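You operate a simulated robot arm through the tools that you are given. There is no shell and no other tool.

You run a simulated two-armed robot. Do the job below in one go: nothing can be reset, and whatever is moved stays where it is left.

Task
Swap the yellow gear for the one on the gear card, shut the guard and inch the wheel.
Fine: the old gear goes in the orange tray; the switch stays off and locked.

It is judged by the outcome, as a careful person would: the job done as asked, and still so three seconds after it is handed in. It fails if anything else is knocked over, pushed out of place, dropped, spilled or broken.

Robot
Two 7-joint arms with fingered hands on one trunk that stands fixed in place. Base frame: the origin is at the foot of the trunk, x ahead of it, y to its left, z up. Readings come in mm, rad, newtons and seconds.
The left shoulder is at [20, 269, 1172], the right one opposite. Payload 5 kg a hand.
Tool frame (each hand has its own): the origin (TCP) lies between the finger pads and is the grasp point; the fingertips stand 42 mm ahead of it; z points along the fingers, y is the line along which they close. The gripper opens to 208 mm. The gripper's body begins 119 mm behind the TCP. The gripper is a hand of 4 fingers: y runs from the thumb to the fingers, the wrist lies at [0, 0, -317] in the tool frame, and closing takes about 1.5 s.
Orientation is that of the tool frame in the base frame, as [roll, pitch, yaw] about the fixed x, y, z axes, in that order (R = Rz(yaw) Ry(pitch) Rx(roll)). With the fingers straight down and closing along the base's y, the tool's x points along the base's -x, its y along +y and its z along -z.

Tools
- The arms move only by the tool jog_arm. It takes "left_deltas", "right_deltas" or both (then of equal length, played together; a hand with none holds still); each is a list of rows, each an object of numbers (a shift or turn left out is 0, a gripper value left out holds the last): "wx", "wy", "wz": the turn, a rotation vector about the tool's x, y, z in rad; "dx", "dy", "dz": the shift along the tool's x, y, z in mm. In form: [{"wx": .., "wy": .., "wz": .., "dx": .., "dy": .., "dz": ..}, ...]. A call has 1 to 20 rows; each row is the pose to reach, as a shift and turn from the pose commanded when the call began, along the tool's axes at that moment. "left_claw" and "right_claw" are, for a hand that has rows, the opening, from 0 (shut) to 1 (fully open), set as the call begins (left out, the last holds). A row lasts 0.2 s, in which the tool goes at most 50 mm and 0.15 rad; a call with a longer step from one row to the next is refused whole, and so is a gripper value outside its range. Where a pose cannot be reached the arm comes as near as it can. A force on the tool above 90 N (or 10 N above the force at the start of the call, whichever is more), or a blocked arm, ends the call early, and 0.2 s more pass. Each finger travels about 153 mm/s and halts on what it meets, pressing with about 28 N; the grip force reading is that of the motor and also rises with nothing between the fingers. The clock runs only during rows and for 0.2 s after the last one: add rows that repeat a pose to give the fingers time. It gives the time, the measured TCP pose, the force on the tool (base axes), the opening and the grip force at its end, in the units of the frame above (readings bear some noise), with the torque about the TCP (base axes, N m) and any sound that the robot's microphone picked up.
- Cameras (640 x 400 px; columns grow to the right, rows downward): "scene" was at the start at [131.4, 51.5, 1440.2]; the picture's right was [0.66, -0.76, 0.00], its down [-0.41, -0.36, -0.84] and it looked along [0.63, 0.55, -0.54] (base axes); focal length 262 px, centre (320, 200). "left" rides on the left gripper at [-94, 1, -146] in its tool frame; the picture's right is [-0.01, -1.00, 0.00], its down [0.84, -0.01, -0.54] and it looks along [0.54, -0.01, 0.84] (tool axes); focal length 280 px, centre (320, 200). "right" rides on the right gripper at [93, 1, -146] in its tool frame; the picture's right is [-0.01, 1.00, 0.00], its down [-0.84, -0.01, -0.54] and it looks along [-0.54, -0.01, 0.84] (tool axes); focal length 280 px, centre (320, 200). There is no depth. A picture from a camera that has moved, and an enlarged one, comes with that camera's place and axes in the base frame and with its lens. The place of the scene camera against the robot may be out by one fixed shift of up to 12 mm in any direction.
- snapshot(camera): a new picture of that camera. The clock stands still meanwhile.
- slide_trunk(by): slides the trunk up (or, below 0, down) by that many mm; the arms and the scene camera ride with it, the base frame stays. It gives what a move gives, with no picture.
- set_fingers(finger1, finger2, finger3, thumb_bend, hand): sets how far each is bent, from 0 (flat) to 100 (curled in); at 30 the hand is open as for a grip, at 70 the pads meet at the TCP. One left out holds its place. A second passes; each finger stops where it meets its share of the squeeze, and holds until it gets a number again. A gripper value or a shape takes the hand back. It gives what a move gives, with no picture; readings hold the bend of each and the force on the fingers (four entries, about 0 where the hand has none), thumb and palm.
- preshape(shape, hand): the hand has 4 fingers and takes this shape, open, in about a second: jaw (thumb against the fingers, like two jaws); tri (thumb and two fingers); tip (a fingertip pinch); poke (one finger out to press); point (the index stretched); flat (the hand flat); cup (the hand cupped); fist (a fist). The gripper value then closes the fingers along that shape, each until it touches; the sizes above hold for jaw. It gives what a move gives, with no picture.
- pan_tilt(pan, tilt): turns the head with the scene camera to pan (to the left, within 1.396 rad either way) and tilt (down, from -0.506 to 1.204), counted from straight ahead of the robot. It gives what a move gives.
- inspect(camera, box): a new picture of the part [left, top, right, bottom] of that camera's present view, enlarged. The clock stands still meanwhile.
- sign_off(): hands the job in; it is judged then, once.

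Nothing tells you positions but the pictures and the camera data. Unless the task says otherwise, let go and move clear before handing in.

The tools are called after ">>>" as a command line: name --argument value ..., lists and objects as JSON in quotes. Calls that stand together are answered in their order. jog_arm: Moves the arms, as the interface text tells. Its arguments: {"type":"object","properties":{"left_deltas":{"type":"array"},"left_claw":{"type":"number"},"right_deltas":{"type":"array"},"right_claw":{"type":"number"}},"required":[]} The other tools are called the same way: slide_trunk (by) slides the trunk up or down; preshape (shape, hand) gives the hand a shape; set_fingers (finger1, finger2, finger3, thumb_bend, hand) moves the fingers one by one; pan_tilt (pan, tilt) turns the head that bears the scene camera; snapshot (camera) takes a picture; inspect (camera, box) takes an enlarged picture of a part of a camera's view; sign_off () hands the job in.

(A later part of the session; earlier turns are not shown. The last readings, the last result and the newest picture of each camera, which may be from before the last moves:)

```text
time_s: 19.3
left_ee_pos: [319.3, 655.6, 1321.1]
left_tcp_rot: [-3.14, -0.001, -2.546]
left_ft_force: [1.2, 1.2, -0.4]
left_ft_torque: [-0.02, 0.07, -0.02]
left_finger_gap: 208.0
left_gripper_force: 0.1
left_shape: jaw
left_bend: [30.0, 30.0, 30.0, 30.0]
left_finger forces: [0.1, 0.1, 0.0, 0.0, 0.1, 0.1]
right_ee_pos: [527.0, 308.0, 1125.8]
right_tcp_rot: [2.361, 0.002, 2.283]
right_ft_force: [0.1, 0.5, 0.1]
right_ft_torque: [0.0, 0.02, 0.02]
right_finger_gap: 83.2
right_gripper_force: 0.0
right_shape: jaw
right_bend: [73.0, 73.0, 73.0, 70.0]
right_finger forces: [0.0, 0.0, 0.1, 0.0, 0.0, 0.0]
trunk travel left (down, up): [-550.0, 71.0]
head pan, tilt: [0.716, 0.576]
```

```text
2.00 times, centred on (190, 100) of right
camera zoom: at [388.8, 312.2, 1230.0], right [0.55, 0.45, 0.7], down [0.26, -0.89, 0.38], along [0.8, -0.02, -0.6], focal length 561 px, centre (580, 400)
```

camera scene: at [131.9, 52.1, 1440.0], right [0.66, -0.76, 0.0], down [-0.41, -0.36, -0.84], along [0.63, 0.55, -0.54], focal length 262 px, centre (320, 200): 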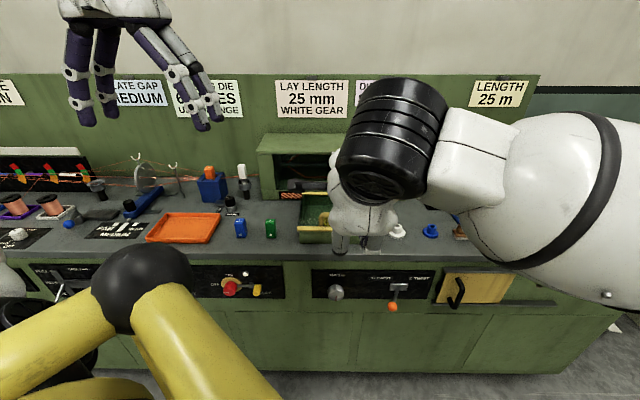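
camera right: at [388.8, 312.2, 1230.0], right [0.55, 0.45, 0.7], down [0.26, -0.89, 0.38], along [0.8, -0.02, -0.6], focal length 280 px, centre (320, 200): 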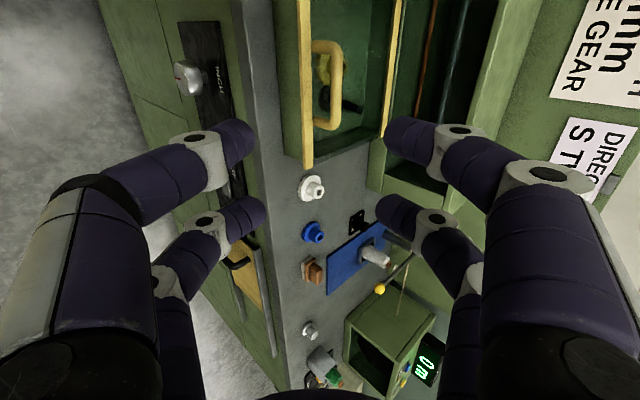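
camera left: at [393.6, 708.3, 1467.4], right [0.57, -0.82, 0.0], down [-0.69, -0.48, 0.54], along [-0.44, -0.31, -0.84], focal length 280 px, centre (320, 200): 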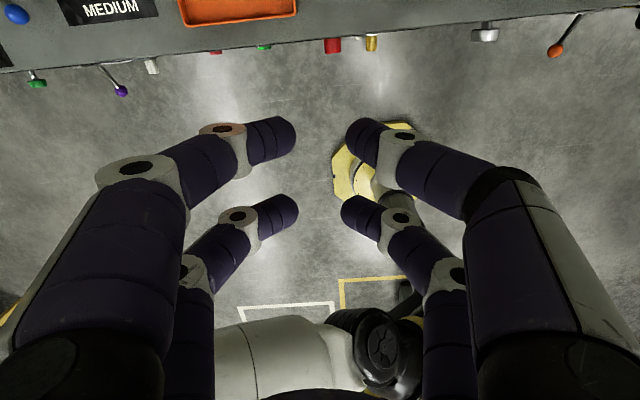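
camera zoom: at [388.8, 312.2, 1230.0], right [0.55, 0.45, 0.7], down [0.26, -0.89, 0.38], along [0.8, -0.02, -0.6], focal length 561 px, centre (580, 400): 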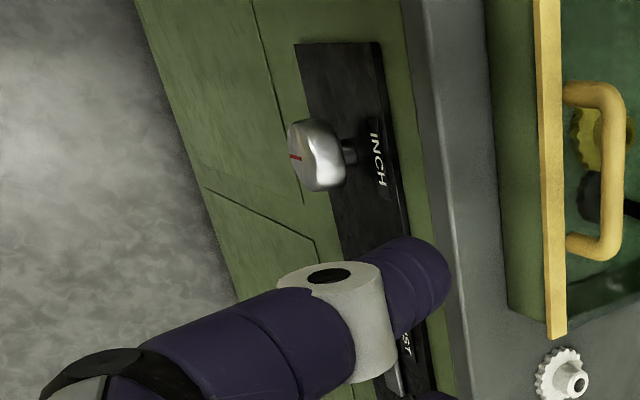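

Triangulating from the right camera's two poses gives the handle bar at about [676, 458, 948], the lid near z ≈ 918 and the bench top near z ≈ 850. I'll move to a 90 mm stand-off in line with the bar and check again.

>>> jog_arm --right_deltas '[{"dx": 3, "dy": 4, "dz": 34}, {"dx": 6, "dy": 9, "dz": 70}, {"dx": 10, "dy": 14, "dz": 110}, {"dx": 13, "dy": 19, "dz": 150}, {"dx": 16, "dy": 23, "dz": 185}, {"dx": 16, "dy": 23, "dz": 185}]'

>>> snapshot --camera "right"

>>> snapshot --camera "scene"

```text
time_s: 20.7
left_ee_pos: [317.8, 654.1, 1322.2]
left_tcp_rot: [3.141, 0.002, -2.546]
left_ft_force: [-0.3, -0.2, -0.5]
left_ft_torque: [0.08, -0.03, -0.01]
left_finger_gap: 207.9
left_gripper_force: 0.1
left_shape: jaw
left_bend: [30.0, 30.0, 30.0, 30.0]
left_finger forces: [0.0, 0.0, 0.1, 0.0, 0.0, 0.0]
right_ee_pos: [625.3, 412.8, 1013.4]
right_tcp_rot: [2.362, 0.003, 2.282]
right_ft_force: [0.1, 0.1, -0.6]
right_ft_torque: [0.01, 0.01, 0.03]
right_finger_gap: 82.9
right_gripper_force: 0.0
right_shape: jaw
right_bend: [73.0, 73.0, 73.0, 70.0]
right_finger forces: [0.0, 0.0, 0.0, 0.0, 0.0, 0.1]
trunk travel left (down, up): [-550.0, 71.0]
head pan, tilt: [0.716, 0.576]
```

```text
taken
camera right: at [487.7, 417.0, 1116.6], right [0.55, 0.46, 0.7], down [0.26, -0.89, 0.38], along [0.8, -0.02, -0.6], focal length 280 px, centre (320, 200)
```

right: 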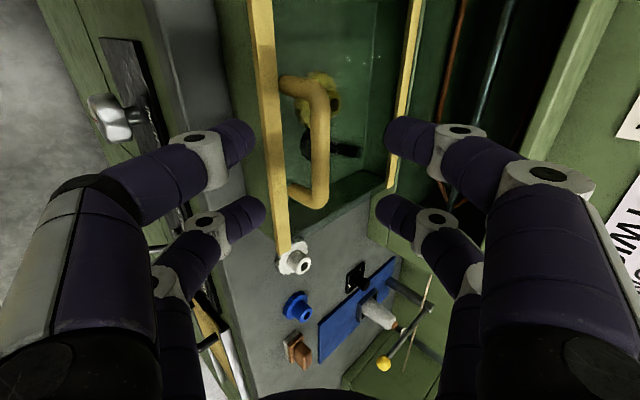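

```text
taken
camera scene: at [131.3, 51.0, 1440.4], right [0.66, -0.76, 0.0], down [-0.41, -0.36, -0.84], along [0.63, 0.55, -0.54], focal length 262 px, centre (320, 200)
```

scene: 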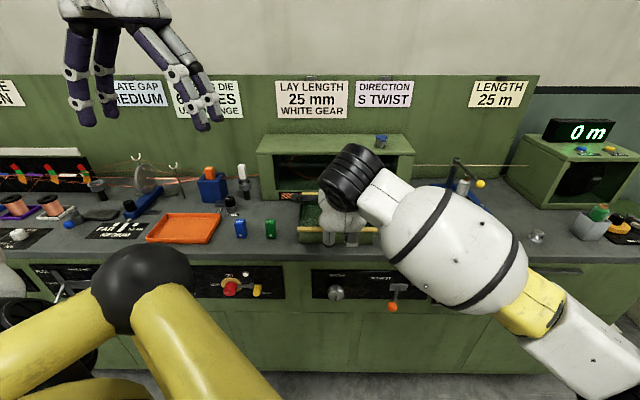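

The bar sits dead-centre between the fingers, about 90 mm ahead. I'll narrow the opening so the lower digits clear the front rail, then advance part-way and look.

>>> jog_arm --right_deltas '[{"dz": 5}, {"dz": 10}, {"dz": 15}, {"dz": 20}, {"dz": 25}, {"dz": 30}, {"dz": 35}]' --right_claw 0.17

>>> snapshot --camera "right"

>>> inspect --camera "scene" --box '[270, 150, 430, 260]'

```text
time_s: 22.3
left_ee_pos: [318.5, 653.9, 1322.7]
left_tcp_rot: [-3.142, -0.001, -2.545]
left_ft_force: [0.5, -0.4, 0.8]
left_ft_torque: [0.01, 0.01, 0.01]
left_finger_gap: 207.9
left_gripper_force: 0.0
left_shape: jaw
left_bend: [30.0, 30.0, 30.0, 30.0]
left_finger forces: [0.0, 0.1, 0.1, 0.0, 0.1, 0.1]
right_ee_pos: [652.8, 426.2, 984.6]
right_tcp_rot: [2.364, 0.006, 2.276]
right_ft_force: [0.5, -0.4, 0.0]
right_ft_torque: [0.01, 0.0, -0.03]
right_finger_gap: 35.7
right_gripper_force: 0.0
right_shape: jaw
right_bend: [73.0, 73.0, 73.0, 70.0]
right_finger forces: [0.0, 0.1, 0.0, 0.0, 0.0, 0.0]
trunk travel left (down, up): [-550.0, 71.0]
head pan, tilt: [0.716, 0.576]
```

```text
taken
camera right: at [514.5, 431.7, 1088.2], right [0.55, 0.45, 0.7], down [0.25, -0.89, 0.38], along [0.8, -0.03, -0.6], focal length 280 px, centre (320, 200)
```

right: 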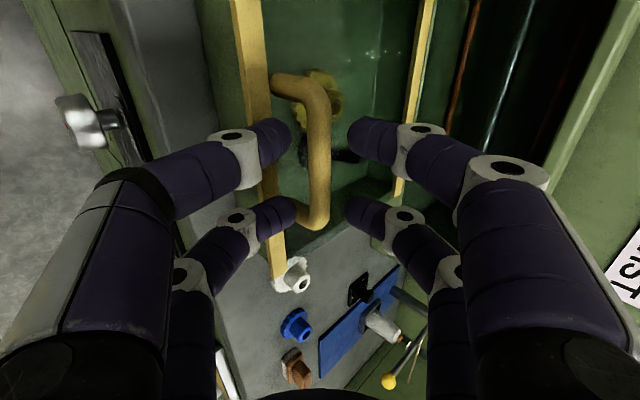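

```text
3.64 times, centred on (350, 205) of scene
camera zoom: at [131.5, 51.6, 1440.2], right [0.66, -0.76, 0.0], down [-0.41, -0.36, -0.84], along [0.63, 0.55, -0.54], focal length 952 px, centre (211, 182)
```

zoom: 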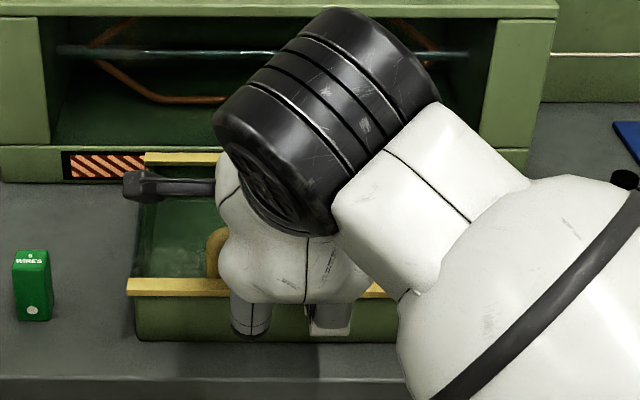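

The hand is about 10 mm off along the bar and ~53 mm short of it. I'll shift along the bar, advance 31 mm, then close on it.

>>> jog_arm --right_deltas '[{"dx": 5, "dz": 4}, {"dx": 9, "dz": 9}, {"dx": 9, "dz": 14}, {"dx": 9, "dz": 19}, {"dx": 9, "dz": 24}, {"dx": 9, "dz": 28}, {"dx": 9, "dz": 31}, {"dx": 9, "dz": 31}]'

>>> snapshot --camera "right"

```text
time_s: 23.6
left_ee_pos: [315.9, 651.7, 1324.9]
left_tcp_rot: [-3.138, 0.003, -2.549]
left_ft_force: [0.9, -0.2, -1.3]
left_ft_torque: [-0.01, 0.09, 0.02]
left_finger_gap: 208.1
left_gripper_force: 0.1
left_shape: jaw
left_bend: [30.0, 30.0, 30.0, 30.0]
left_finger forces: [0.1, 0.0, 0.1, 0.0, 0.1, 0.0]
right_ee_pos: [665.2, 432.5, 971.6]
right_tcp_rot: [2.362, -0.001, 2.265]
right_ft_force: [-54.2, -30.6, 51.2]
right_ft_torque: [-4.05, 2.82, -2.49]
right_finger_gap: 12.3
right_gripper_force: 28.0
right_shape: jaw
right_bend: [70.0, 70.0, 82.0, 71.0]
right_finger forces: [21.3, 21.0, 131.1, 0.0, 22.2, 0.1]
trunk travel left (down, up): [-550.0, 71.0]
head pan, tilt: [0.716, 0.576]
stopped in row 6 (right hand): the force on the tool passed its limit at 93 N (the readings are from after the stop); the commanded pose is now the measured one
```

```text
taken
camera right: at [527.5, 438.8, 1075.0], right [0.56, 0.44, 0.7], down [0.24, -0.9, 0.37], along [0.79, -0.04, -0.61], focal length 280 px, centre (320, 200)
```

right: 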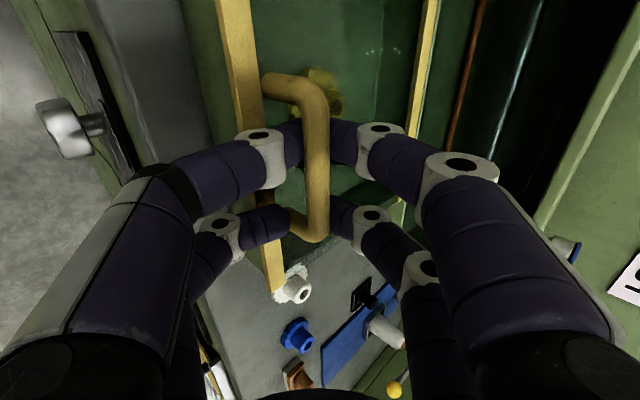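

One lower digit met the handle's leg corner (hand is ~12 mm too far right along the bar). I'll back off, shift along the bar and re-check before advancing.

>>> jog_arm --right_deltas '[{"dz": -8}, {"dz": -18}, {"dz": -28}, {"dz": -33}, {"dx": 5, "dz": -33}, {"dx": 10, "dz": -33}, {"dx": 14, "dz": -33}, {"dx": 14, "dz": -33}, {"dx": 14, "dz": -33}]' --right_claw 0.18

>>> snapshot --camera "right"

```text
time_s: 25.6
left_ee_pos: [318.3, 654.6, 1322.6]
left_tcp_rot: [-3.141, 0.0, -2.546]
left_ft_force: [-0.7, -0.1, 0.4]
left_ft_torque: [0.0, 0.01, 0.04]
left_finger_gap: 207.8
left_gripper_force: 0.1
left_shape: jaw
left_bend: [30.0, 30.0, 30.0, 30.0]
left_finger forces: [0.1, 0.1, 0.0, 0.0, 0.0, 0.1]
right_ee_pos: [646.8, 427.9, 984.8]
right_tcp_rot: [2.371, 0.0, 2.259]
right_ft_force: [-0.2, 0.3, -0.9]
right_ft_torque: [0.03, 0.05, -0.02]
right_finger_gap: 37.1
right_gripper_force: 0.0
right_shape: jaw
right_bend: [73.0, 73.0, 73.0, 70.0]
right_finger forces: [0.0, 0.0, 0.0, 0.0, 0.0, 0.0]
trunk travel left (down, up): [-550.0, 71.0]
head pan, tilt: [0.716, 0.576]
```

```text
taken
camera right: at [509.3, 435.9, 1089.6], right [0.56, 0.44, 0.7], down [0.24, -0.89, 0.38], along [0.79, -0.05, -0.61], focal length 280 px, centre (320, 200)
```

right: 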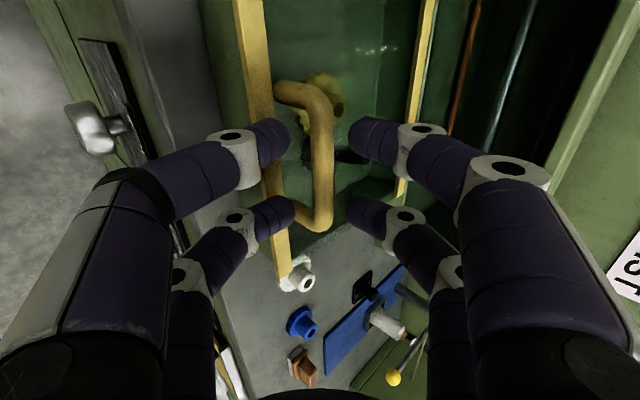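

I've backed off; before advancing again I'll zoom on the handle to measure its ends against the fingers.

>>> inspect --camera "right" --box '[220, 60, 420, 260]'

```text
2.00 times, centred on (320, 160) of right
camera zoom: at [509.3, 435.9, 1089.6], right [0.56, 0.44, 0.7], down [0.24, -0.89, 0.38], along [0.79, -0.05, -0.61], focal length 561 px, centre (320, 280)
```

zoom: 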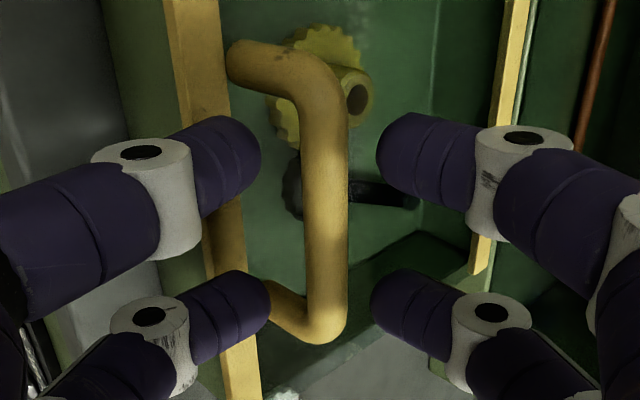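

The handle is now centred between both finger pairs, about 49 mm ahead. I'll trim the yaw slightly and advance 27 mm.

>>> jog_arm --right_deltas '[{"dz": 3, "wy": 0.017, "wz": -0.02}, {"dz": 8, "wy": 0.017, "wz": -0.02}, {"dz": 13, "wy": 0.017, "wz": -0.02}, {"dz": 18, "wy": 0.017, "wz": -0.02}, {"dz": 23, "wy": 0.017, "wz": -0.02}, {"dz": 27, "wy": 0.017, "wz": -0.02}, {"dz": 27, "wy": 0.017, "wz": -0.02}]' --right_claw 0.18

>>> inspect --camera "right" --box '[200, 60, 440, 260]'

```text
time_s: 27.2
left_ee_pos: [315.5, 653.2, 1324.3]
left_tcp_rot: [-3.14, 0.003, -2.546]
left_ft_force: [-0.5, 1.0, -0.5]
left_ft_torque: [-0.02, -0.02, 0.0]
left_finger_gap: 208.0
left_gripper_force: 0.0
left_shape: jaw
left_bend: [30.0, 30.0, 30.0, 30.0]
left_finger forces: [0.0, 0.0, 0.1, 0.0, 0.0, 0.0]
right_ee_pos: [660.7, 438.7, 970.9]
right_tcp_rot: [2.363, 0.005, 2.287]
right_ft_force: [-22.2, -10.2, 34.0]
right_ft_torque: [-1.36, 0.71, -0.76]
right_finger_gap: 36.6
right_gripper_force: 0.1
right_shape: jaw
right_bend: [73.0, 73.0, 75.0, 72.0]
right_finger forces: [0.0, 0.0, 39.0, 0.1, 9.2, 0.0]
trunk travel left (down, up): [-550.0, 71.0]
head pan, tilt: [0.716, 0.576]
```

```text
2.00 times, centred on (320, 160) of right
camera zoom: at [523.2, 442.6, 1073.8], right [0.55, 0.46, 0.7], down [0.26, -0.89, 0.38], along [0.8, -0.03, -0.6], focal length 561 px, centre (320, 280)
```

zoom: 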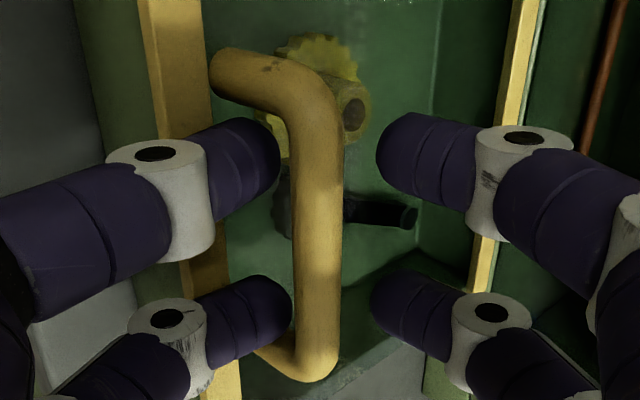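

The lower digits are lightly pressing on the rail/leg. I'll ease back a few mm, shift slightly up and along, then close on the bar.

>>> jog_arm --right_deltas '[{"dz": -6}, {"dz": -8, "dy": 4, "dx": 2}, {"dz": -8, "dy": 6, "dx": 3}, {"dz": -8, "dy": 6, "dx": 3}]' --right_claw 0.18

>>> inspect --camera "right" --box '[200, 60, 440, 260]'

```text
time_s: 28.2
left_ee_pos: [317.6, 654.1, 1322.9]
left_tcp_rot: [-3.141, 0.002, -2.547]
left_ft_force: [0.2, 0.8, 0.9]
left_ft_torque: [0.03, -0.02, 0.0]
left_finger_gap: 208.0
left_gripper_force: 0.0
left_shape: jaw
left_bend: [30.0, 30.0, 30.0, 30.0]
left_finger forces: [0.0, 0.0, 0.1, 0.0, 0.0, 0.0]
right_ee_pos: [658.2, 437.9, 969.2]
right_tcp_rot: [2.379, -0.003, 2.282]
right_ft_force: [-4.7, -8.6, 26.6]
right_ft_torque: [-0.6, 0.25, -0.09]
right_finger_gap: 34.6
right_gripper_force: 0.1
right_shape: jaw
right_bend: [73.0, 73.0, 75.0, 72.0]
right_finger forces: [0.0, 0.0, 16.8, 0.1, 11.2, 0.0]
trunk travel left (down, up): [-550.0, 71.0]
head pan, tilt: [0.716, 0.576]
```

```text
2.00 times, centred on (320, 160) of right
camera zoom: at [521.8, 442.3, 1073.2], right [0.56, 0.46, 0.69], down [0.26, -0.89, 0.38], along [0.79, -0.03, -0.62], focal length 561 px, centre (320, 280)
```

zoom: 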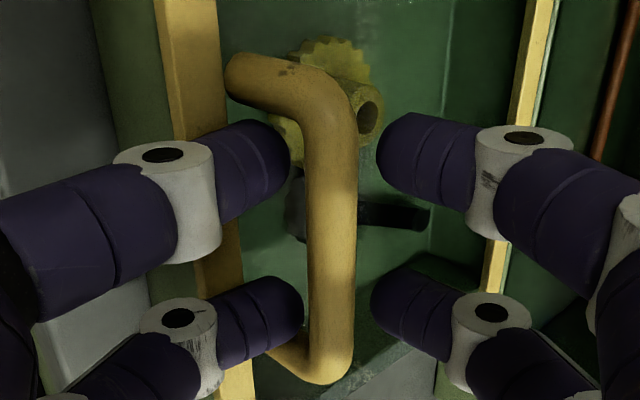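

The pose reading lags what I commanded, so I'll let it settle a moment and re-read.

>>> jog_arm --right_deltas '[{"dz": 0}, {"dz": 0}, {"dz": 0}, {"dz": 0}]'

>>> inspect --camera "right" --box '[200, 60, 440, 260]'

```text
time_s: 29.2
left_ee_pos: [315.5, 654.7, 1324.1]
left_tcp_rot: [-3.139, 0.001, -2.546]
left_ft_force: [0.0, -0.7, 0.1]
left_ft_torque: [-0.01, -0.02, -0.03]
left_finger_gap: 207.7
left_gripper_force: 0.1
left_shape: jaw
left_bend: [30.0, 30.0, 30.0, 30.0]
left_finger forces: [0.0, 0.1, 0.1, 0.1, 0.0, 0.0]
right_ee_pos: [661.2, 436.5, 969.7]
right_tcp_rot: [2.376, -0.002, 2.279]
right_ft_force: [-14.3, 10.4, 18.3]
right_ft_torque: [0.27, 0.6, -0.12]
right_finger_gap: 35.2
right_gripper_force: 0.1
right_shape: jaw
right_bend: [73.0, 73.0, 75.0, 72.0]
right_finger forces: [0.0, 0.1, 20.9, 0.1, 7.6, 0.0]
trunk travel left (down, up): [-550.0, 71.0]
head pan, tilt: [0.716, 0.576]
```

```text
2.00 times, centred on (320, 160) of right
camera zoom: at [524.1, 442.3, 1075.4], right [0.56, 0.46, 0.69], down [0.26, -0.89, 0.38], along [0.79, -0.03, -0.61], focal length 561 px, centre (320, 280)
```

zoom: 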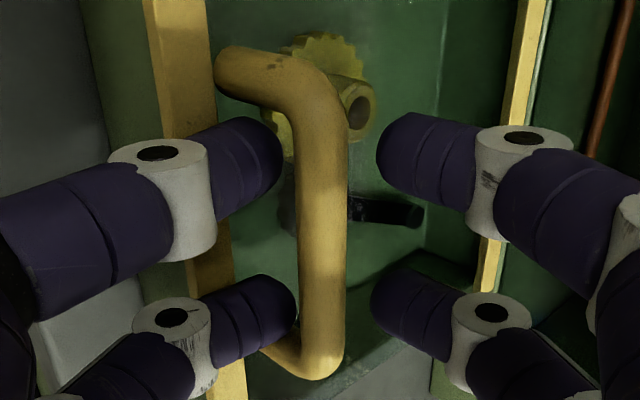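

The right arm isn't following small corrections here. I'll retreat 40 mm along the tool and see how it responds.

>>> jog_arm --right_deltas '[{"dz": -8}, {"dz": -16}, {"dz": -24}, {"dz": -32}, {"dz": -40}, {"dz": -40}, {"dz": -40}, {"dz": -40}]'

>>> inspect --camera "right" --box '[200, 60, 440, 260]'

>>> snapshot --camera "scene"

```text
time_s: 31.0
left_ee_pos: [319.0, 655.1, 1322.4]
left_tcp_rot: [3.141, -0.001, -2.546]
left_ft_force: [0.1, 0.3, 0.7]
left_ft_torque: [0.02, 0.01, -0.03]
left_finger_gap: 207.7
left_gripper_force: 0.0
left_shape: jaw
left_bend: [30.0, 30.0, 30.0, 30.0]
left_finger forces: [0.0, 0.0, 0.0, 0.0, 0.0, 0.0]
right_ee_pos: [638.4, 422.9, 1002.6]
right_tcp_rot: [2.375, 0.001, 2.285]
right_ft_force: [0.4, -0.2, -0.5]
right_ft_torque: [-0.01, 0.0, -0.02]
right_finger_gap: 37.0
right_gripper_force: 0.1
right_shape: jaw
right_bend: [73.0, 73.0, 73.0, 70.0]
right_finger forces: [0.1, 0.0, 0.0, 0.0, 0.1, 0.1]
trunk travel left (down, up): [-550.0, 71.0]
head pan, tilt: [0.716, 0.576]
```

```text
2.00 times, centred on (320, 160) of right
camera zoom: at [500.5, 427.2, 1106.8], right [0.55, 0.46, 0.69], down [0.26, -0.89, 0.38], along [0.79, -0.03, -0.61], focal length 561 px, centre (320, 280)
```

zoom: 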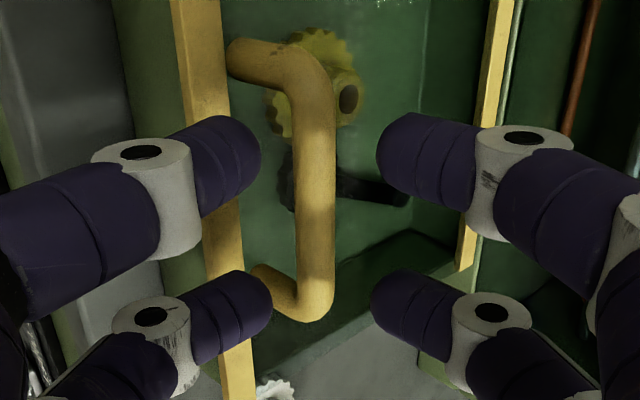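

```text
taken
camera scene: at [131.5, 51.6, 1440.2], right [0.66, -0.76, 0.0], down [-0.41, -0.36, -0.84], along [0.63, 0.55, -0.54], focal length 262 px, centre (320, 200)
```

scene: 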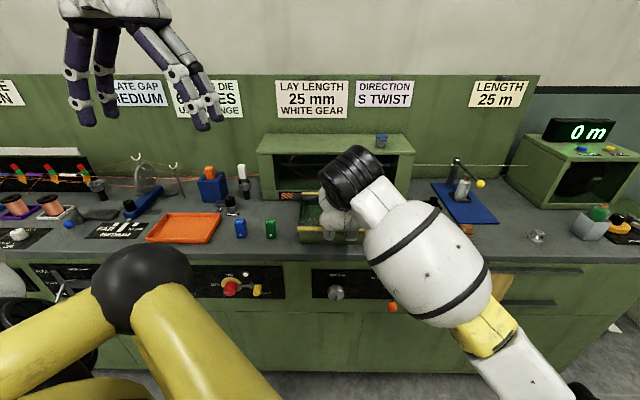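

The thumb-side knuckles ride on the front rail at 45°, so a near-vertical approach is needed, which suits the left arm. I'll withdraw the right hand well to the right.

>>> jog_arm --right_deltas '[{"dz": -35}, {"dz": -75}, {"dz": -115}, {"dz": -150}, {"dx": -27, "dy": -22, "dz": -180}, {"dx": -54, "dy": -44, "dz": -210}, {"dx": -81, "dy": -66, "dz": -240}, {"dx": -108, "dy": -88, "dz": -270}, {"dx": -135, "dy": -111, "dz": -300}, {"dx": -162, "dy": -133, "dz": -330}, {"dx": -190, "dy": -155, "dz": -360}, {"dx": -218, "dy": -178, "dz": -390}, {"dx": -246, "dy": -201, "dz": -420}, {"dx": -275, "dy": -224, "dz": -450}]'

>>> snapshot --camera "scene"

```text
time_s: 34.0
left_ee_pos: [318.3, 654.6, 1322.8]
left_tcp_rot: [-3.14, 0.002, -2.547]
left_ft_force: [0.1, -1.4, 0.8]
left_ft_torque: [0.1, -0.04, -0.02]
left_finger_gap: 207.8
left_gripper_force: 0.1
left_shape: jaw
left_bend: [30.0, 30.0, 30.0, 30.0]
left_finger forces: [0.1, 0.0, 0.0, 0.0, 0.1, 0.1]
right_ee_pos: [456.3, -91.8, 1177.4]
right_tcp_rot: [2.368, 0.002, 2.294]
right_ft_force: [0.0, 0.1, 1.0]
right_ft_torque: [0.07, 0.03, 0.05]
right_finger_gap: 37.6
right_gripper_force: 0.0
right_shape: jaw
right_bend: [73.0, 73.0, 73.0, 70.0]
right_finger forces: [0.1, 0.1, 0.0, 0.0, 0.0, 0.0]
right hand out of reach, approached as far as the arm can: row 14
trunk travel left (down, up): [-550.0, 71.0]
head pan, tilt: [0.716, 0.576]
```

```text
taken
camera scene: at [131.6, 50.7, 1440.3], right [0.66, -0.76, 0.0], down [-0.41, -0.36, -0.84], along [0.63, 0.55, -0.54], focal length 262 px, centre (320, 200)
```

scene: 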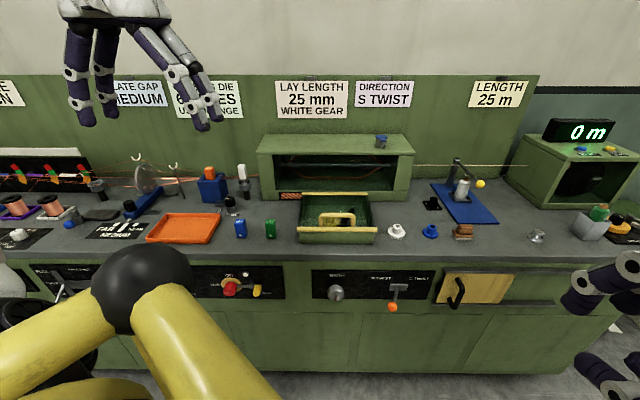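

The view is clear. Now I'll bring the left hand over in front of the well at a safe height while turning it so its digits close front-to-back.

>>> jog_arm --left_deltas '[{"dx": -1, "dy": -30, "dz": 10, "wz": 0.12}, {"dx": -2, "dy": -62, "dz": 25, "wz": 0.25}, {"dx": -3, "dy": -94, "dz": 42, "wz": 0.38}, {"dx": -4, "dy": -126, "dz": 60, "wz": 0.51}, {"dx": -5, "dy": -158, "dz": 78, "wz": 0.64}, {"dx": -6, "dy": -190, "dz": 96, "wz": 0.77}, {"dx": -7, "dy": -222, "dz": 115, "wz": 0.9}, {"dx": -8, "dy": -254, "dz": 135, "wz": 1.03}, {"dx": -8, "dy": -284, "dz": 155, "wz": 1.16}, {"dx": -8, "dy": -312, "dz": 173, "wz": 1.29}, {"dx": -8, "dy": -312, "dz": 173, "wz": 1.42}, {"dx": -8, "dy": -312, "dz": 173, "wz": 1.453}]' --left_claw 0.4

>>> snapshot --camera "scene"

>>> snapshot --camera "left"

```text
time_s: 36.6
left_ee_pos: [499.8, 400.3, 1150.7]
left_tcp_rot: [-3.142, 0.0, 2.284]
left_ft_force: [-0.2, -0.1, -0.4]
left_ft_torque: [0.03, 0.03, -0.01]
left_finger_gap: 83.5
left_gripper_force: 0.0
left_shape: jaw
left_bend: [73.0, 73.0, 73.0, 70.0]
left_finger forces: [0.0, 0.0, 0.0, 0.0, 0.1, 0.0]
right_ee_pos: [458.3, -91.5, 1178.0]
right_tcp_rot: [2.369, 0.001, 2.291]
right_ft_force: [0.7, -0.8, 1.0]
right_ft_torque: [-0.01, -0.01, -0.01]
right_finger_gap: 37.5
right_gripper_force: 0.0
right_shape: jaw
right_bend: [73.0, 73.0, 73.0, 70.0]
right_finger forces: [0.0, 0.0, 0.0, 0.1, 0.0, 0.1]
trunk travel left (down, up): [-550.0, 71.0]
head pan, tilt: [0.716, 0.576]
```

```text
taken
camera scene: at [131.7, 51.2, 1440.1], right [0.66, -0.76, 0.0], down [-0.41, -0.36, -0.84], along [0.63, 0.55, -0.54], focal length 262 px, centre (320, 200)
```

scene: 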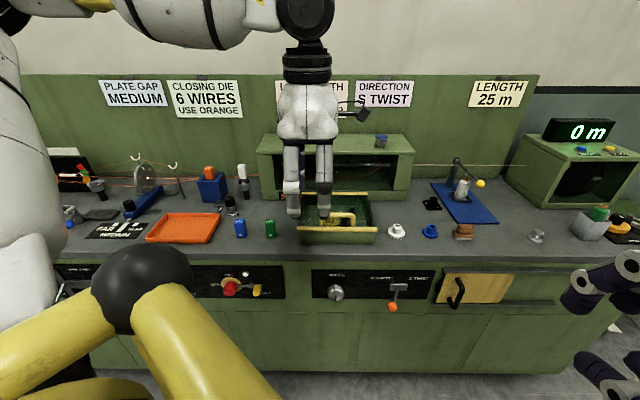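

```text
taken
camera left: at [561.0, 331.1, 1295.4], right [-0.75, -0.66, 0.0], down [-0.56, 0.63, 0.54], along [-0.36, 0.4, -0.84], focal length 280 px, centre (320, 200)
```

left: 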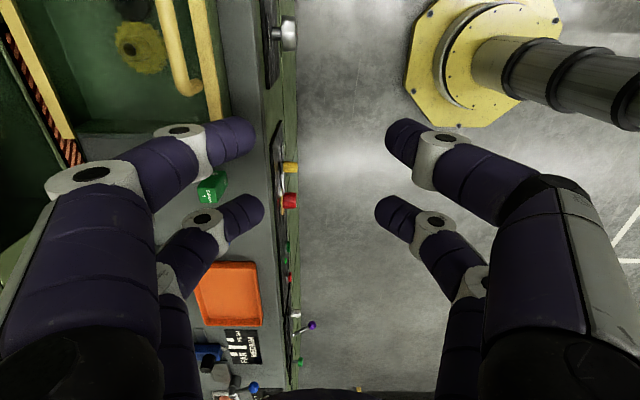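

The left arm tracks precisely. I'll move it to hover above the handle and measure the bar with its camera.

>>> jog_arm --left_deltas '[{"dx": -14, "dy": 34, "dz": 10}, {"dx": -28, "dy": 68, "dz": 25}, {"dx": -42, "dy": 102, "dz": 45}, {"dx": -57, "dy": 137, "dz": 70}, {"dx": -71, "dy": 171, "dz": 100}, {"dx": -71, "dy": 171, "dz": 100}, {"dx": -71, "dy": 171, "dz": 100}]' --left_claw 0.25

>>> snapshot --camera "left"

>>> inspect --camera "left" --box '[200, 60, 440, 260]'

>>> snapshot --camera "scene"

```text
time_s: 38.2
left_ee_pos: [675.2, 459.4, 1050.2]
left_tcp_rot: [-3.141, -0.001, 2.286]
left_ft_force: [0.0, -0.4, 0.2]
left_ft_torque: [-0.04, -0.01, 0.0]
left_finger_gap: 52.3
left_gripper_force: 0.0
left_shape: jaw
left_bend: [73.0, 73.0, 73.0, 70.0]
left_finger forces: [0.1, 0.0, 0.0, 0.0, 0.1, 0.1]
right_ee_pos: [459.6, -90.3, 1178.0]
right_tcp_rot: [2.371, 0.0, 2.292]
right_ft_force: [-0.2, 0.5, 0.5]
right_ft_torque: [-0.01, -0.02, -0.04]
right_finger_gap: 37.5
right_gripper_force: 0.0
right_shape: jaw
right_bend: [73.0, 73.0, 73.0, 70.0]
right_finger forces: [0.1, 0.1, 0.0, 0.0, 0.0, 0.0]
trunk travel left (down, up): [-550.0, 71.0]
head pan, tilt: [0.716, 0.576]
```

```text
taken
camera left: at [735.9, 390.8, 1194.4], right [-0.75, -0.67, 0.0], down [-0.56, 0.63, 0.54], along [-0.36, 0.4, -0.84], focal length 280 px, centre (320, 200)
```

left: 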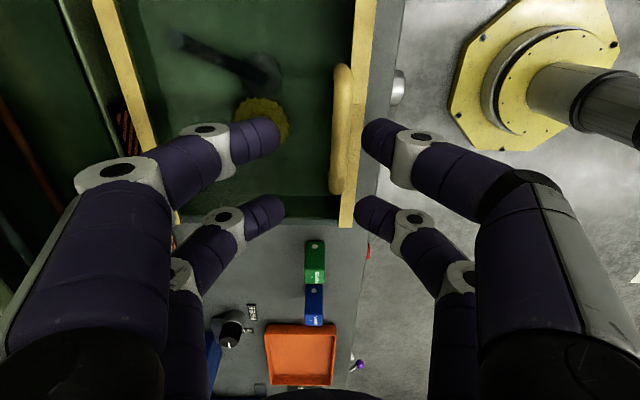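

```text
2.00 times, centred on (320, 160) of left
camera zoom: at [735.9, 390.8, 1194.4], right [-0.75, -0.67, 0.0], down [-0.56, 0.63, 0.54], along [-0.36, 0.4, -0.84], focal length 561 px, centre (320, 280)
```

zoom: 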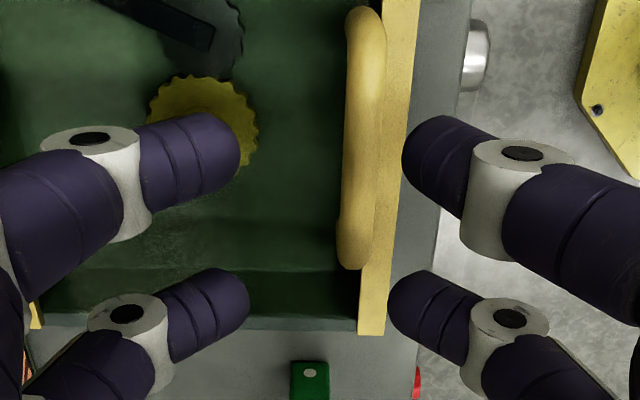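

```text
taken
camera scene: at [131.7, 51.7, 1440.0], right [0.66, -0.76, 0.0], down [-0.41, -0.36, -0.84], along [0.63, 0.55, -0.54], focal length 262 px, centre (320, 200)
```

scene: 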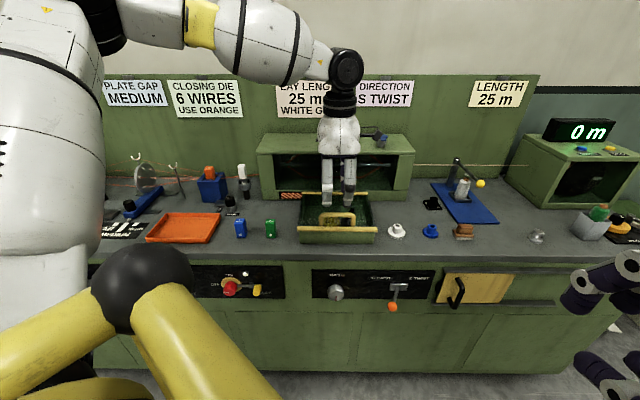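

From the left camera the bar sits ~17 mm nearer the robot than I thought: about [667, 442, 963]. I'll shift onto it, drop 30 mm and re-check.

>>> jog_arm --left_deltas '[{"dx": -3, "dy": -9}, {"dx": -6, "dy": -17}, {"dx": -6, "dy": -17, "dz": 10}, {"dx": -6, "dy": -17, "dz": 20}, {"dx": -6, "dy": -17, "dz": 30}, {"dx": -6, "dy": -17, "dz": 30}, {"dx": -6, "dy": -17, "dz": 30}]'

>>> inspect --camera "left" --box '[200, 40, 440, 240]'

>>> inspect --camera "scene" --box '[285, 150, 395, 250]'

```text
time_s: 39.8
left_ee_pos: [666.3, 442.9, 1017.8]
left_tcp_rot: [3.141, 0.0, 2.286]
left_ft_force: [-0.3, 1.0, 1.0]
left_ft_torque: [-0.01, 0.01, -0.03]
left_finger_gap: 52.4
left_gripper_force: 0.1
left_shape: jaw
left_bend: [73.0, 73.0, 73.0, 70.0]
left_finger forces: [0.0, 0.0, 0.0, 0.0, 0.0, 0.1]
right_ee_pos: [458.7, -91.3, 1177.9]
right_tcp_rot: [2.369, 0.003, 2.291]
right_ft_force: [0.2, -0.3, -0.2]
right_ft_torque: [0.01, -0.01, -0.05]
right_finger_gap: 37.4
right_gripper_force: 0.0
right_shape: jaw
right_bend: [73.0, 73.0, 73.0, 70.0]
right_finger forces: [0.0, 0.0, 0.1, 0.0, 0.1, 0.0]
trunk travel left (down, up): [-550.0, 71.0]
head pan, tilt: [0.716, 0.576]
```

```text
2.00 times, centred on (320, 140) of left
camera zoom: at [726.8, 373.7, 1164.0], right [-0.75, -0.67, 0.0], down [-0.56, 0.63, 0.54], along [-0.36, 0.4, -0.84], focal length 561 px, centre (320, 320)
```

zoom: 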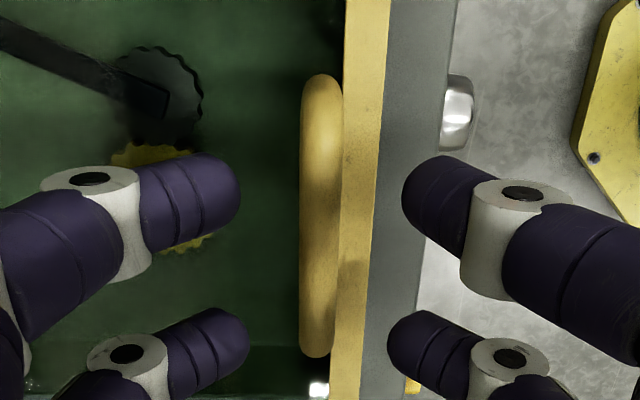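

```text
4.00 times, centred on (340, 200) of scene
camera zoom: at [131.4, 51.6, 1440.2], right [0.66, -0.76, 0.0], down [-0.41, -0.36, -0.84], along [0.63, 0.55, -0.54], focal length 1047 px, centre (240, 200)
```

zoom: 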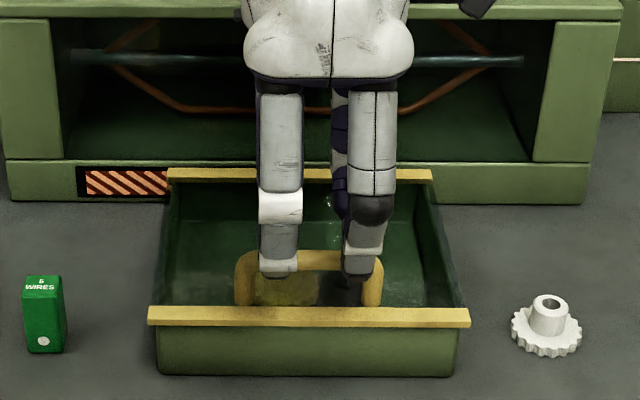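

The bar is now centred between front and rear digits. I'll descend 29 mm and close on it.

>>> jog_arm --left_deltas '[{"dz": 8}, {"dz": 16}, {"dz": 23}, {"dz": 29}, {"dz": 29}]'

>>> inspect --camera "left" --box '[200, 40, 440, 240]'

>>> inspect --camera "scene" --box '[285, 150, 395, 250]'

```text
time_s: 41.0
left_ee_pos: [666.8, 442.8, 990.0]
left_tcp_rot: [3.141, 0.002, 2.283]
left_ft_force: [0.5, 0.2, -0.1]
left_ft_torque: [0.05, 0.0, 0.02]
left_finger_gap: 52.1
left_gripper_force: 0.0
left_shape: jaw
left_bend: [73.0, 73.0, 73.0, 70.0]
left_finger forces: [0.1, 0.1, 0.0, 0.1, 0.1, 0.0]
right_ee_pos: [459.1, -91.2, 1177.6]
right_tcp_rot: [2.368, 0.002, 2.293]
right_ft_force: [0.1, -0.4, 0.4]
right_ft_torque: [-0.02, -0.02, 0.02]
right_finger_gap: 37.4
right_gripper_force: 0.1
right_shape: jaw
right_bend: [73.0, 73.0, 73.0, 70.0]
right_finger forces: [0.0, 0.1, 0.0, 0.0, 0.1, 0.1]
trunk travel left (down, up): [-550.0, 71.0]
head pan, tilt: [0.716, 0.576]
```

```text
2.00 times, centred on (320, 140) of left
camera zoom: at [727.2, 373.3, 1135.2], right [-0.75, -0.67, 0.0], down [-0.56, 0.63, 0.54], along [-0.36, 0.4, -0.84], focal length 561 px, centre (320, 320)
```

zoom: 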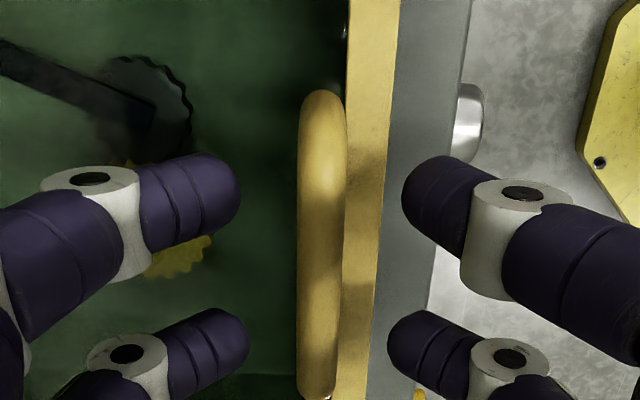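

```text
4.00 times, centred on (340, 200) of scene
camera zoom: at [131.4, 51.5, 1440.2], right [0.66, -0.76, 0.0], down [-0.41, -0.36, -0.84], along [0.63, 0.55, -0.54], focal length 1047 px, centre (240, 200)
```

zoom: 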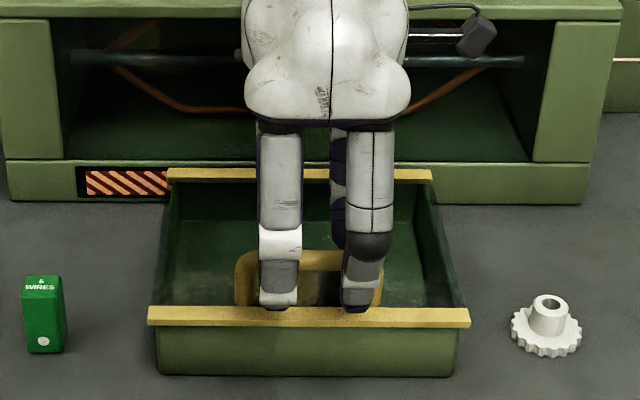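

No contact yet and the fingers straddle the bar. Closing the left hand on it.

>>> jog_arm --left_deltas '[{"dz": 0}, {"dz": 0}, {"dz": 0}, {"dz": 0}, {"dz": 0}]' --left_claw 0.0

>>> inspect --camera "left" --box '[200, 40, 440, 240]'

>>> inspect --camera "scene" --box '[285, 150, 395, 250]'

```text
time_s: 42.2
left_ee_pos: [666.7, 443.2, 989.4]
left_tcp_rot: [3.141, -0.001, 2.283]
left_ft_force: [0.1, 0.2, -2.7]
left_ft_torque: [-0.05, -0.05, -0.07]
left_finger_gap: 10.1
left_gripper_force: 28.0
left_shape: jaw
left_bend: [71.0, 71.0, 71.0, 70.0]
left_finger forces: [25.2, 25.5, 24.4, 0.0, 25.3, 0.0]
right_ee_pos: [459.0, -90.0, 1177.7]
right_tcp_rot: [2.369, 0.001, 2.293]
right_ft_force: [0.3, 0.2, 0.1]
right_ft_torque: [-0.01, -0.02, 0.03]
right_finger_gap: 37.4
right_gripper_force: 0.0
right_shape: jaw
right_bend: [73.0, 73.0, 73.0, 70.0]
right_finger forces: [0.0, 0.0, 0.0, 0.0, 0.0, 0.0]
trunk travel left (down, up): [-550.0, 71.0]
head pan, tilt: [0.716, 0.576]
```

```text
2.00 times, centred on (320, 140) of left
camera zoom: at [727.4, 373.5, 1135.1], right [-0.75, -0.67, 0.0], down [-0.56, 0.63, 0.54], along [-0.36, 0.4, -0.84], focal length 561 px, centre (320, 320)
```

zoom: 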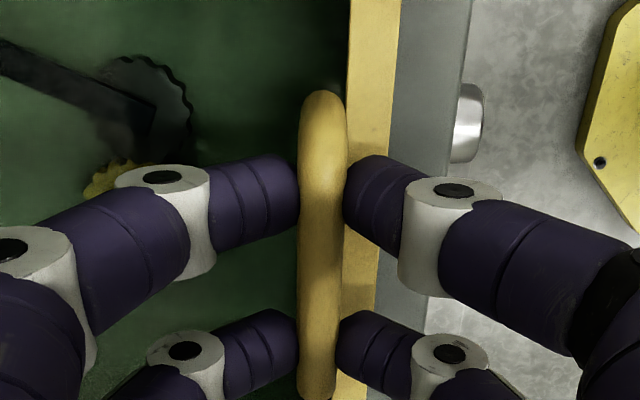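

```text
4.00 times, centred on (340, 200) of scene
camera zoom: at [131.7, 51.6, 1440.2], right [0.66, -0.76, 0.0], down [-0.41, -0.36, -0.84], along [0.63, 0.55, -0.54], focal length 1047 px, centre (240, 200)
```

zoom: 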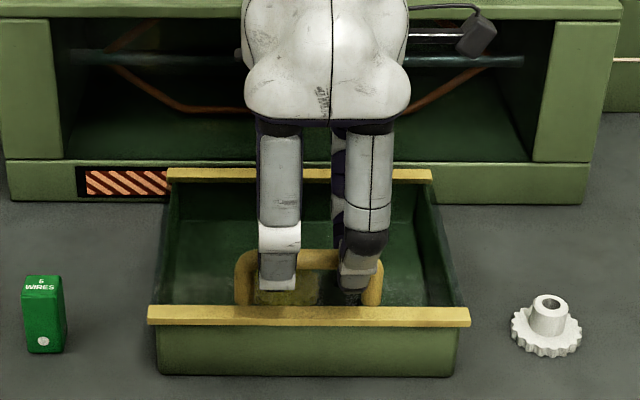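

All four digits hold the bar (gap 10 mm). I'll lift gently 15 mm and see how the lid moves.

>>> jog_arm --left_deltas '[{"dz": -3}, {"dz": -6, "dy": 1}, {"dz": -9, "dy": 2}, {"dz": -12, "dy": 2}, {"dz": -15, "dy": 3}, {"dz": -15, "dy": 3}]'

>>> inspect --camera "scene" --box '[275, 150, 415, 250]'

```text
time_s: 43.6
left_ee_pos: [669.4, 445.3, 1005.6]
left_tcp_rot: [-3.141, 0.0, 2.285]
left_ft_force: [-4.0, 0.1, -3.0]
left_ft_torque: [-0.22, 0.16, -0.06]
left_finger_gap: 10.1
left_gripper_force: 28.4
left_shape: jaw
left_bend: [71.0, 71.0, 71.0, 71.0]
left_finger forces: [25.9, 26.5, 25.9, 0.1, 28.0, 0.1]
right_ee_pos: [458.2, -90.8, 1178.2]
right_tcp_rot: [2.369, 0.002, 2.293]
right_ft_force: [-0.3, -1.0, 0.0]
right_ft_torque: [-0.05, -0.02, -0.03]
right_finger_gap: 37.4
right_gripper_force: 0.1
right_shape: jaw
right_bend: [73.0, 73.0, 73.0, 70.0]
right_finger forces: [0.1, 0.1, 0.1, 0.1, 0.0, 0.0]
trunk travel left (down, up): [-550.0, 71.0]
head pan, tilt: [0.716, 0.576]
```

```text
4.00 times, centred on (345, 200) of scene
camera zoom: at [131.4, 51.6, 1440.2], right [0.66, -0.76, 0.0], down [-0.41, -0.36, -0.84], along [0.63, 0.55, -0.54], focal length 1047 px, centre (220, 200)
```

zoom: 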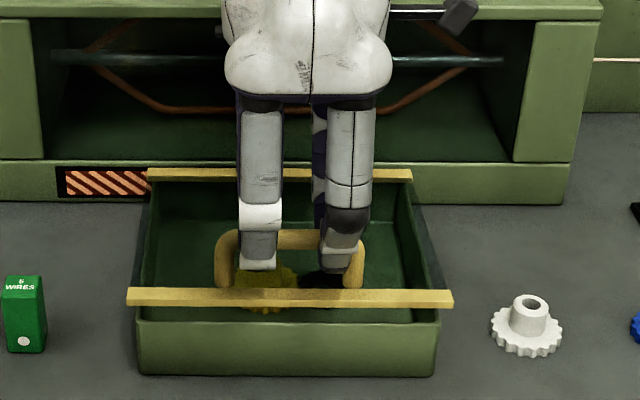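

The front rail rises while the rear one stays: it is hinged at the rear. I'll follow the hinge arc up to about 35° with a slight wrist tilt and check the forces.

>>> jog_arm --left_deltas '[{"dy": 2.5, "dz": -8, "wx": 0.01}, {"dy": 5.5, "dz": -16.6, "wx": 0.03}, {"dy": 9, "dz": -24, "wx": 0.05}, {"dy": 13, "dz": -31.8, "wx": 0.07}, {"dy": 17, "dz": -39, "wx": 0.08}, {"dy": 21, "dz": -46.3, "wx": 0.1}, {"dy": 26, "dz": -53, "wx": 0.11}, {"dy": 31, "dz": -60, "wx": 0.12}, {"dy": 36, "dz": -66.5, "wx": 0.13}, {"dy": 41.5, "dz": -73, "wx": 0.14}, {"dy": 47, "dz": -79, "wx": 0.15}, {"dy": 53, "dz": -85, "wx": 0.15}, {"dy": 53, "dz": -85, "wx": 0.15}]'

>>> inspect --camera "scene" --box '[255, 100, 435, 260]'

>>> snapshot --camera "left"

```text
time_s: 46.4
left_ee_pos: [709.1, 478.8, 1090.7]
left_tcp_rot: [-2.992, 0.001, 2.284]
left_ft_force: [7.5, -4.6, -6.7]
left_ft_torque: [-0.44, -0.12, -0.05]
left_finger_gap: 9.9
left_gripper_force: 27.8
left_shape: jaw
left_bend: [66.0, 66.0, 72.0, 72.0]
left_finger forces: [29.7, 30.7, 25.5, 0.0, 27.1, 0.1]
right_ee_pos: [458.5, -91.3, 1178.6]
right_tcp_rot: [2.371, 0.001, 2.291]
right_ft_force: [-0.4, 0.3, -0.8]
right_ft_torque: [0.0, 0.03, 0.01]
right_finger_gap: 37.6
right_gripper_force: 0.0
right_shape: jaw
right_bend: [73.0, 73.0, 73.0, 70.0]
right_finger forces: [0.1, 0.1, 0.0, 0.0, 0.0, 0.0]
trunk travel left (down, up): [-550.0, 71.0]
head pan, tilt: [0.716, 0.576]
```

```text
2.50 times, centred on (345, 180) of scene
camera zoom: at [132.5, 51.5, 1440.0], right [0.66, -0.76, 0.0], down [-0.41, -0.36, -0.84], along [0.63, 0.55, -0.54], focal length 654 px, centre (258, 250)
```

zoom: 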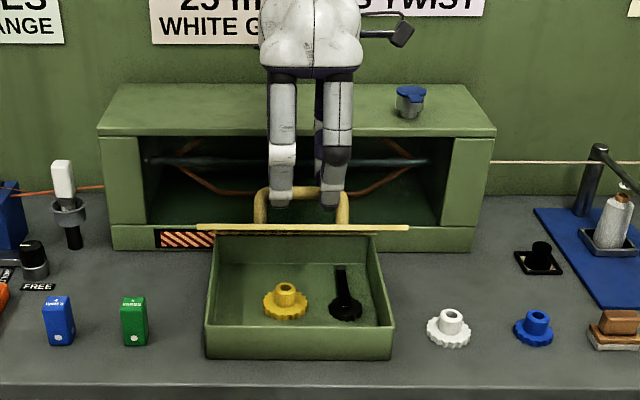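

```text
taken
camera left: at [786.6, 424.1, 1234.3], right [-0.74, -0.66, 0.15], down [-0.5, 0.68, 0.53], along [-0.45, 0.32, -0.83], focal length 280 px, centre (320, 200)
```

left: 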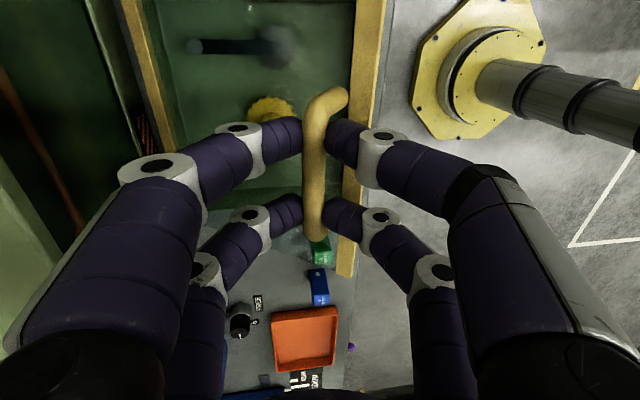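

The lid opens well; I can see the yellow gear and the black crank inside. I'll continue along the arc to about 50°.

>>> jog_arm --left_deltas '[{"dy": 5, "dz": -6}, {"dy": 10, "dz": -12}, {"dy": 16, "dz": -18}, {"dy": 22, "dz": -24}, {"dy": 28, "dz": -30}, {"dy": 34, "dz": -35}, {"dy": 34, "dz": -35}]'

>>> inspect --camera "scene" --box '[255, 100, 435, 260]'

>>> snapshot --camera "left"

```text
time_s: 48.0
left_ee_pos: [738.0, 504.6, 1122.1]
left_tcp_rot: [-2.993, 0.003, 2.283]
left_ft_force: [-4.9, -9.0, 9.8]
left_ft_torque: [-0.91, 0.26, -0.19]
left_finger_gap: 11.2
left_gripper_force: 27.7
left_shape: jaw
left_bend: [66.0, 66.0, 73.0, 73.0]
left_finger forces: [30.5, 31.7, 30.6, 0.0, 39.3, 0.1]
right_ee_pos: [457.7, -92.5, 1178.0]
right_tcp_rot: [2.369, 0.002, 2.292]
right_ft_force: [0.1, -0.1, 0.1]
right_ft_torque: [0.03, 0.02, 0.01]
right_finger_gap: 37.4
right_gripper_force: 0.0
right_shape: jaw
right_bend: [73.0, 73.0, 73.0, 70.0]
right_finger forces: [0.0, 0.0, 0.0, 0.0, 0.0, 0.0]
trunk travel left (down, up): [-550.0, 71.0]
head pan, tilt: [0.716, 0.576]
```

```text
2.50 times, centred on (345, 180) of scene
camera zoom: at [130.6, 50.6, 1440.4], right [0.66, -0.76, 0.0], down [-0.41, -0.36, -0.84], along [0.63, 0.55, -0.54], focal length 654 px, centre (258, 250)
```

zoom: 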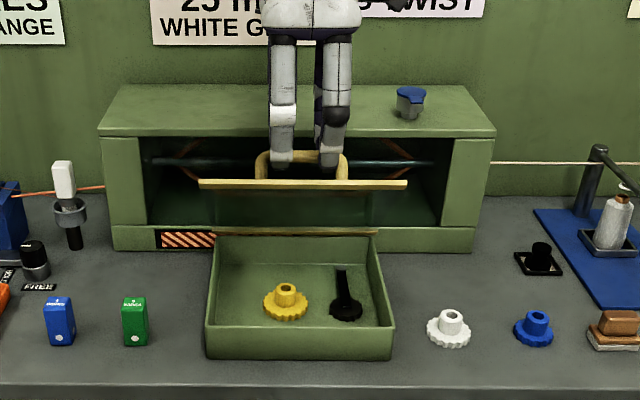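

```text
taken
camera left: at [815.7, 448.6, 1264.5], right [-0.74, -0.66, 0.15], down [-0.5, 0.68, 0.53], along [-0.45, 0.32, -0.83], focal length 280 px, centre (320, 200)
```

left: 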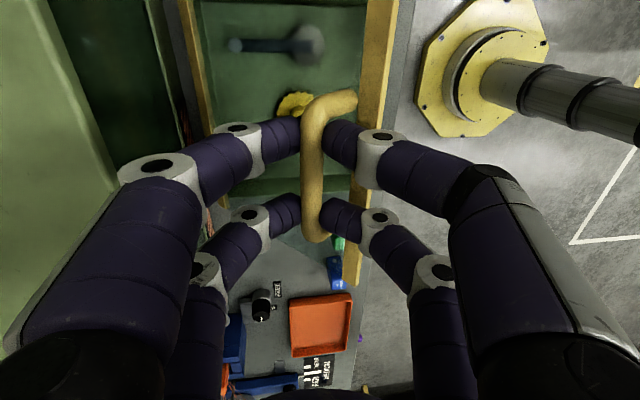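

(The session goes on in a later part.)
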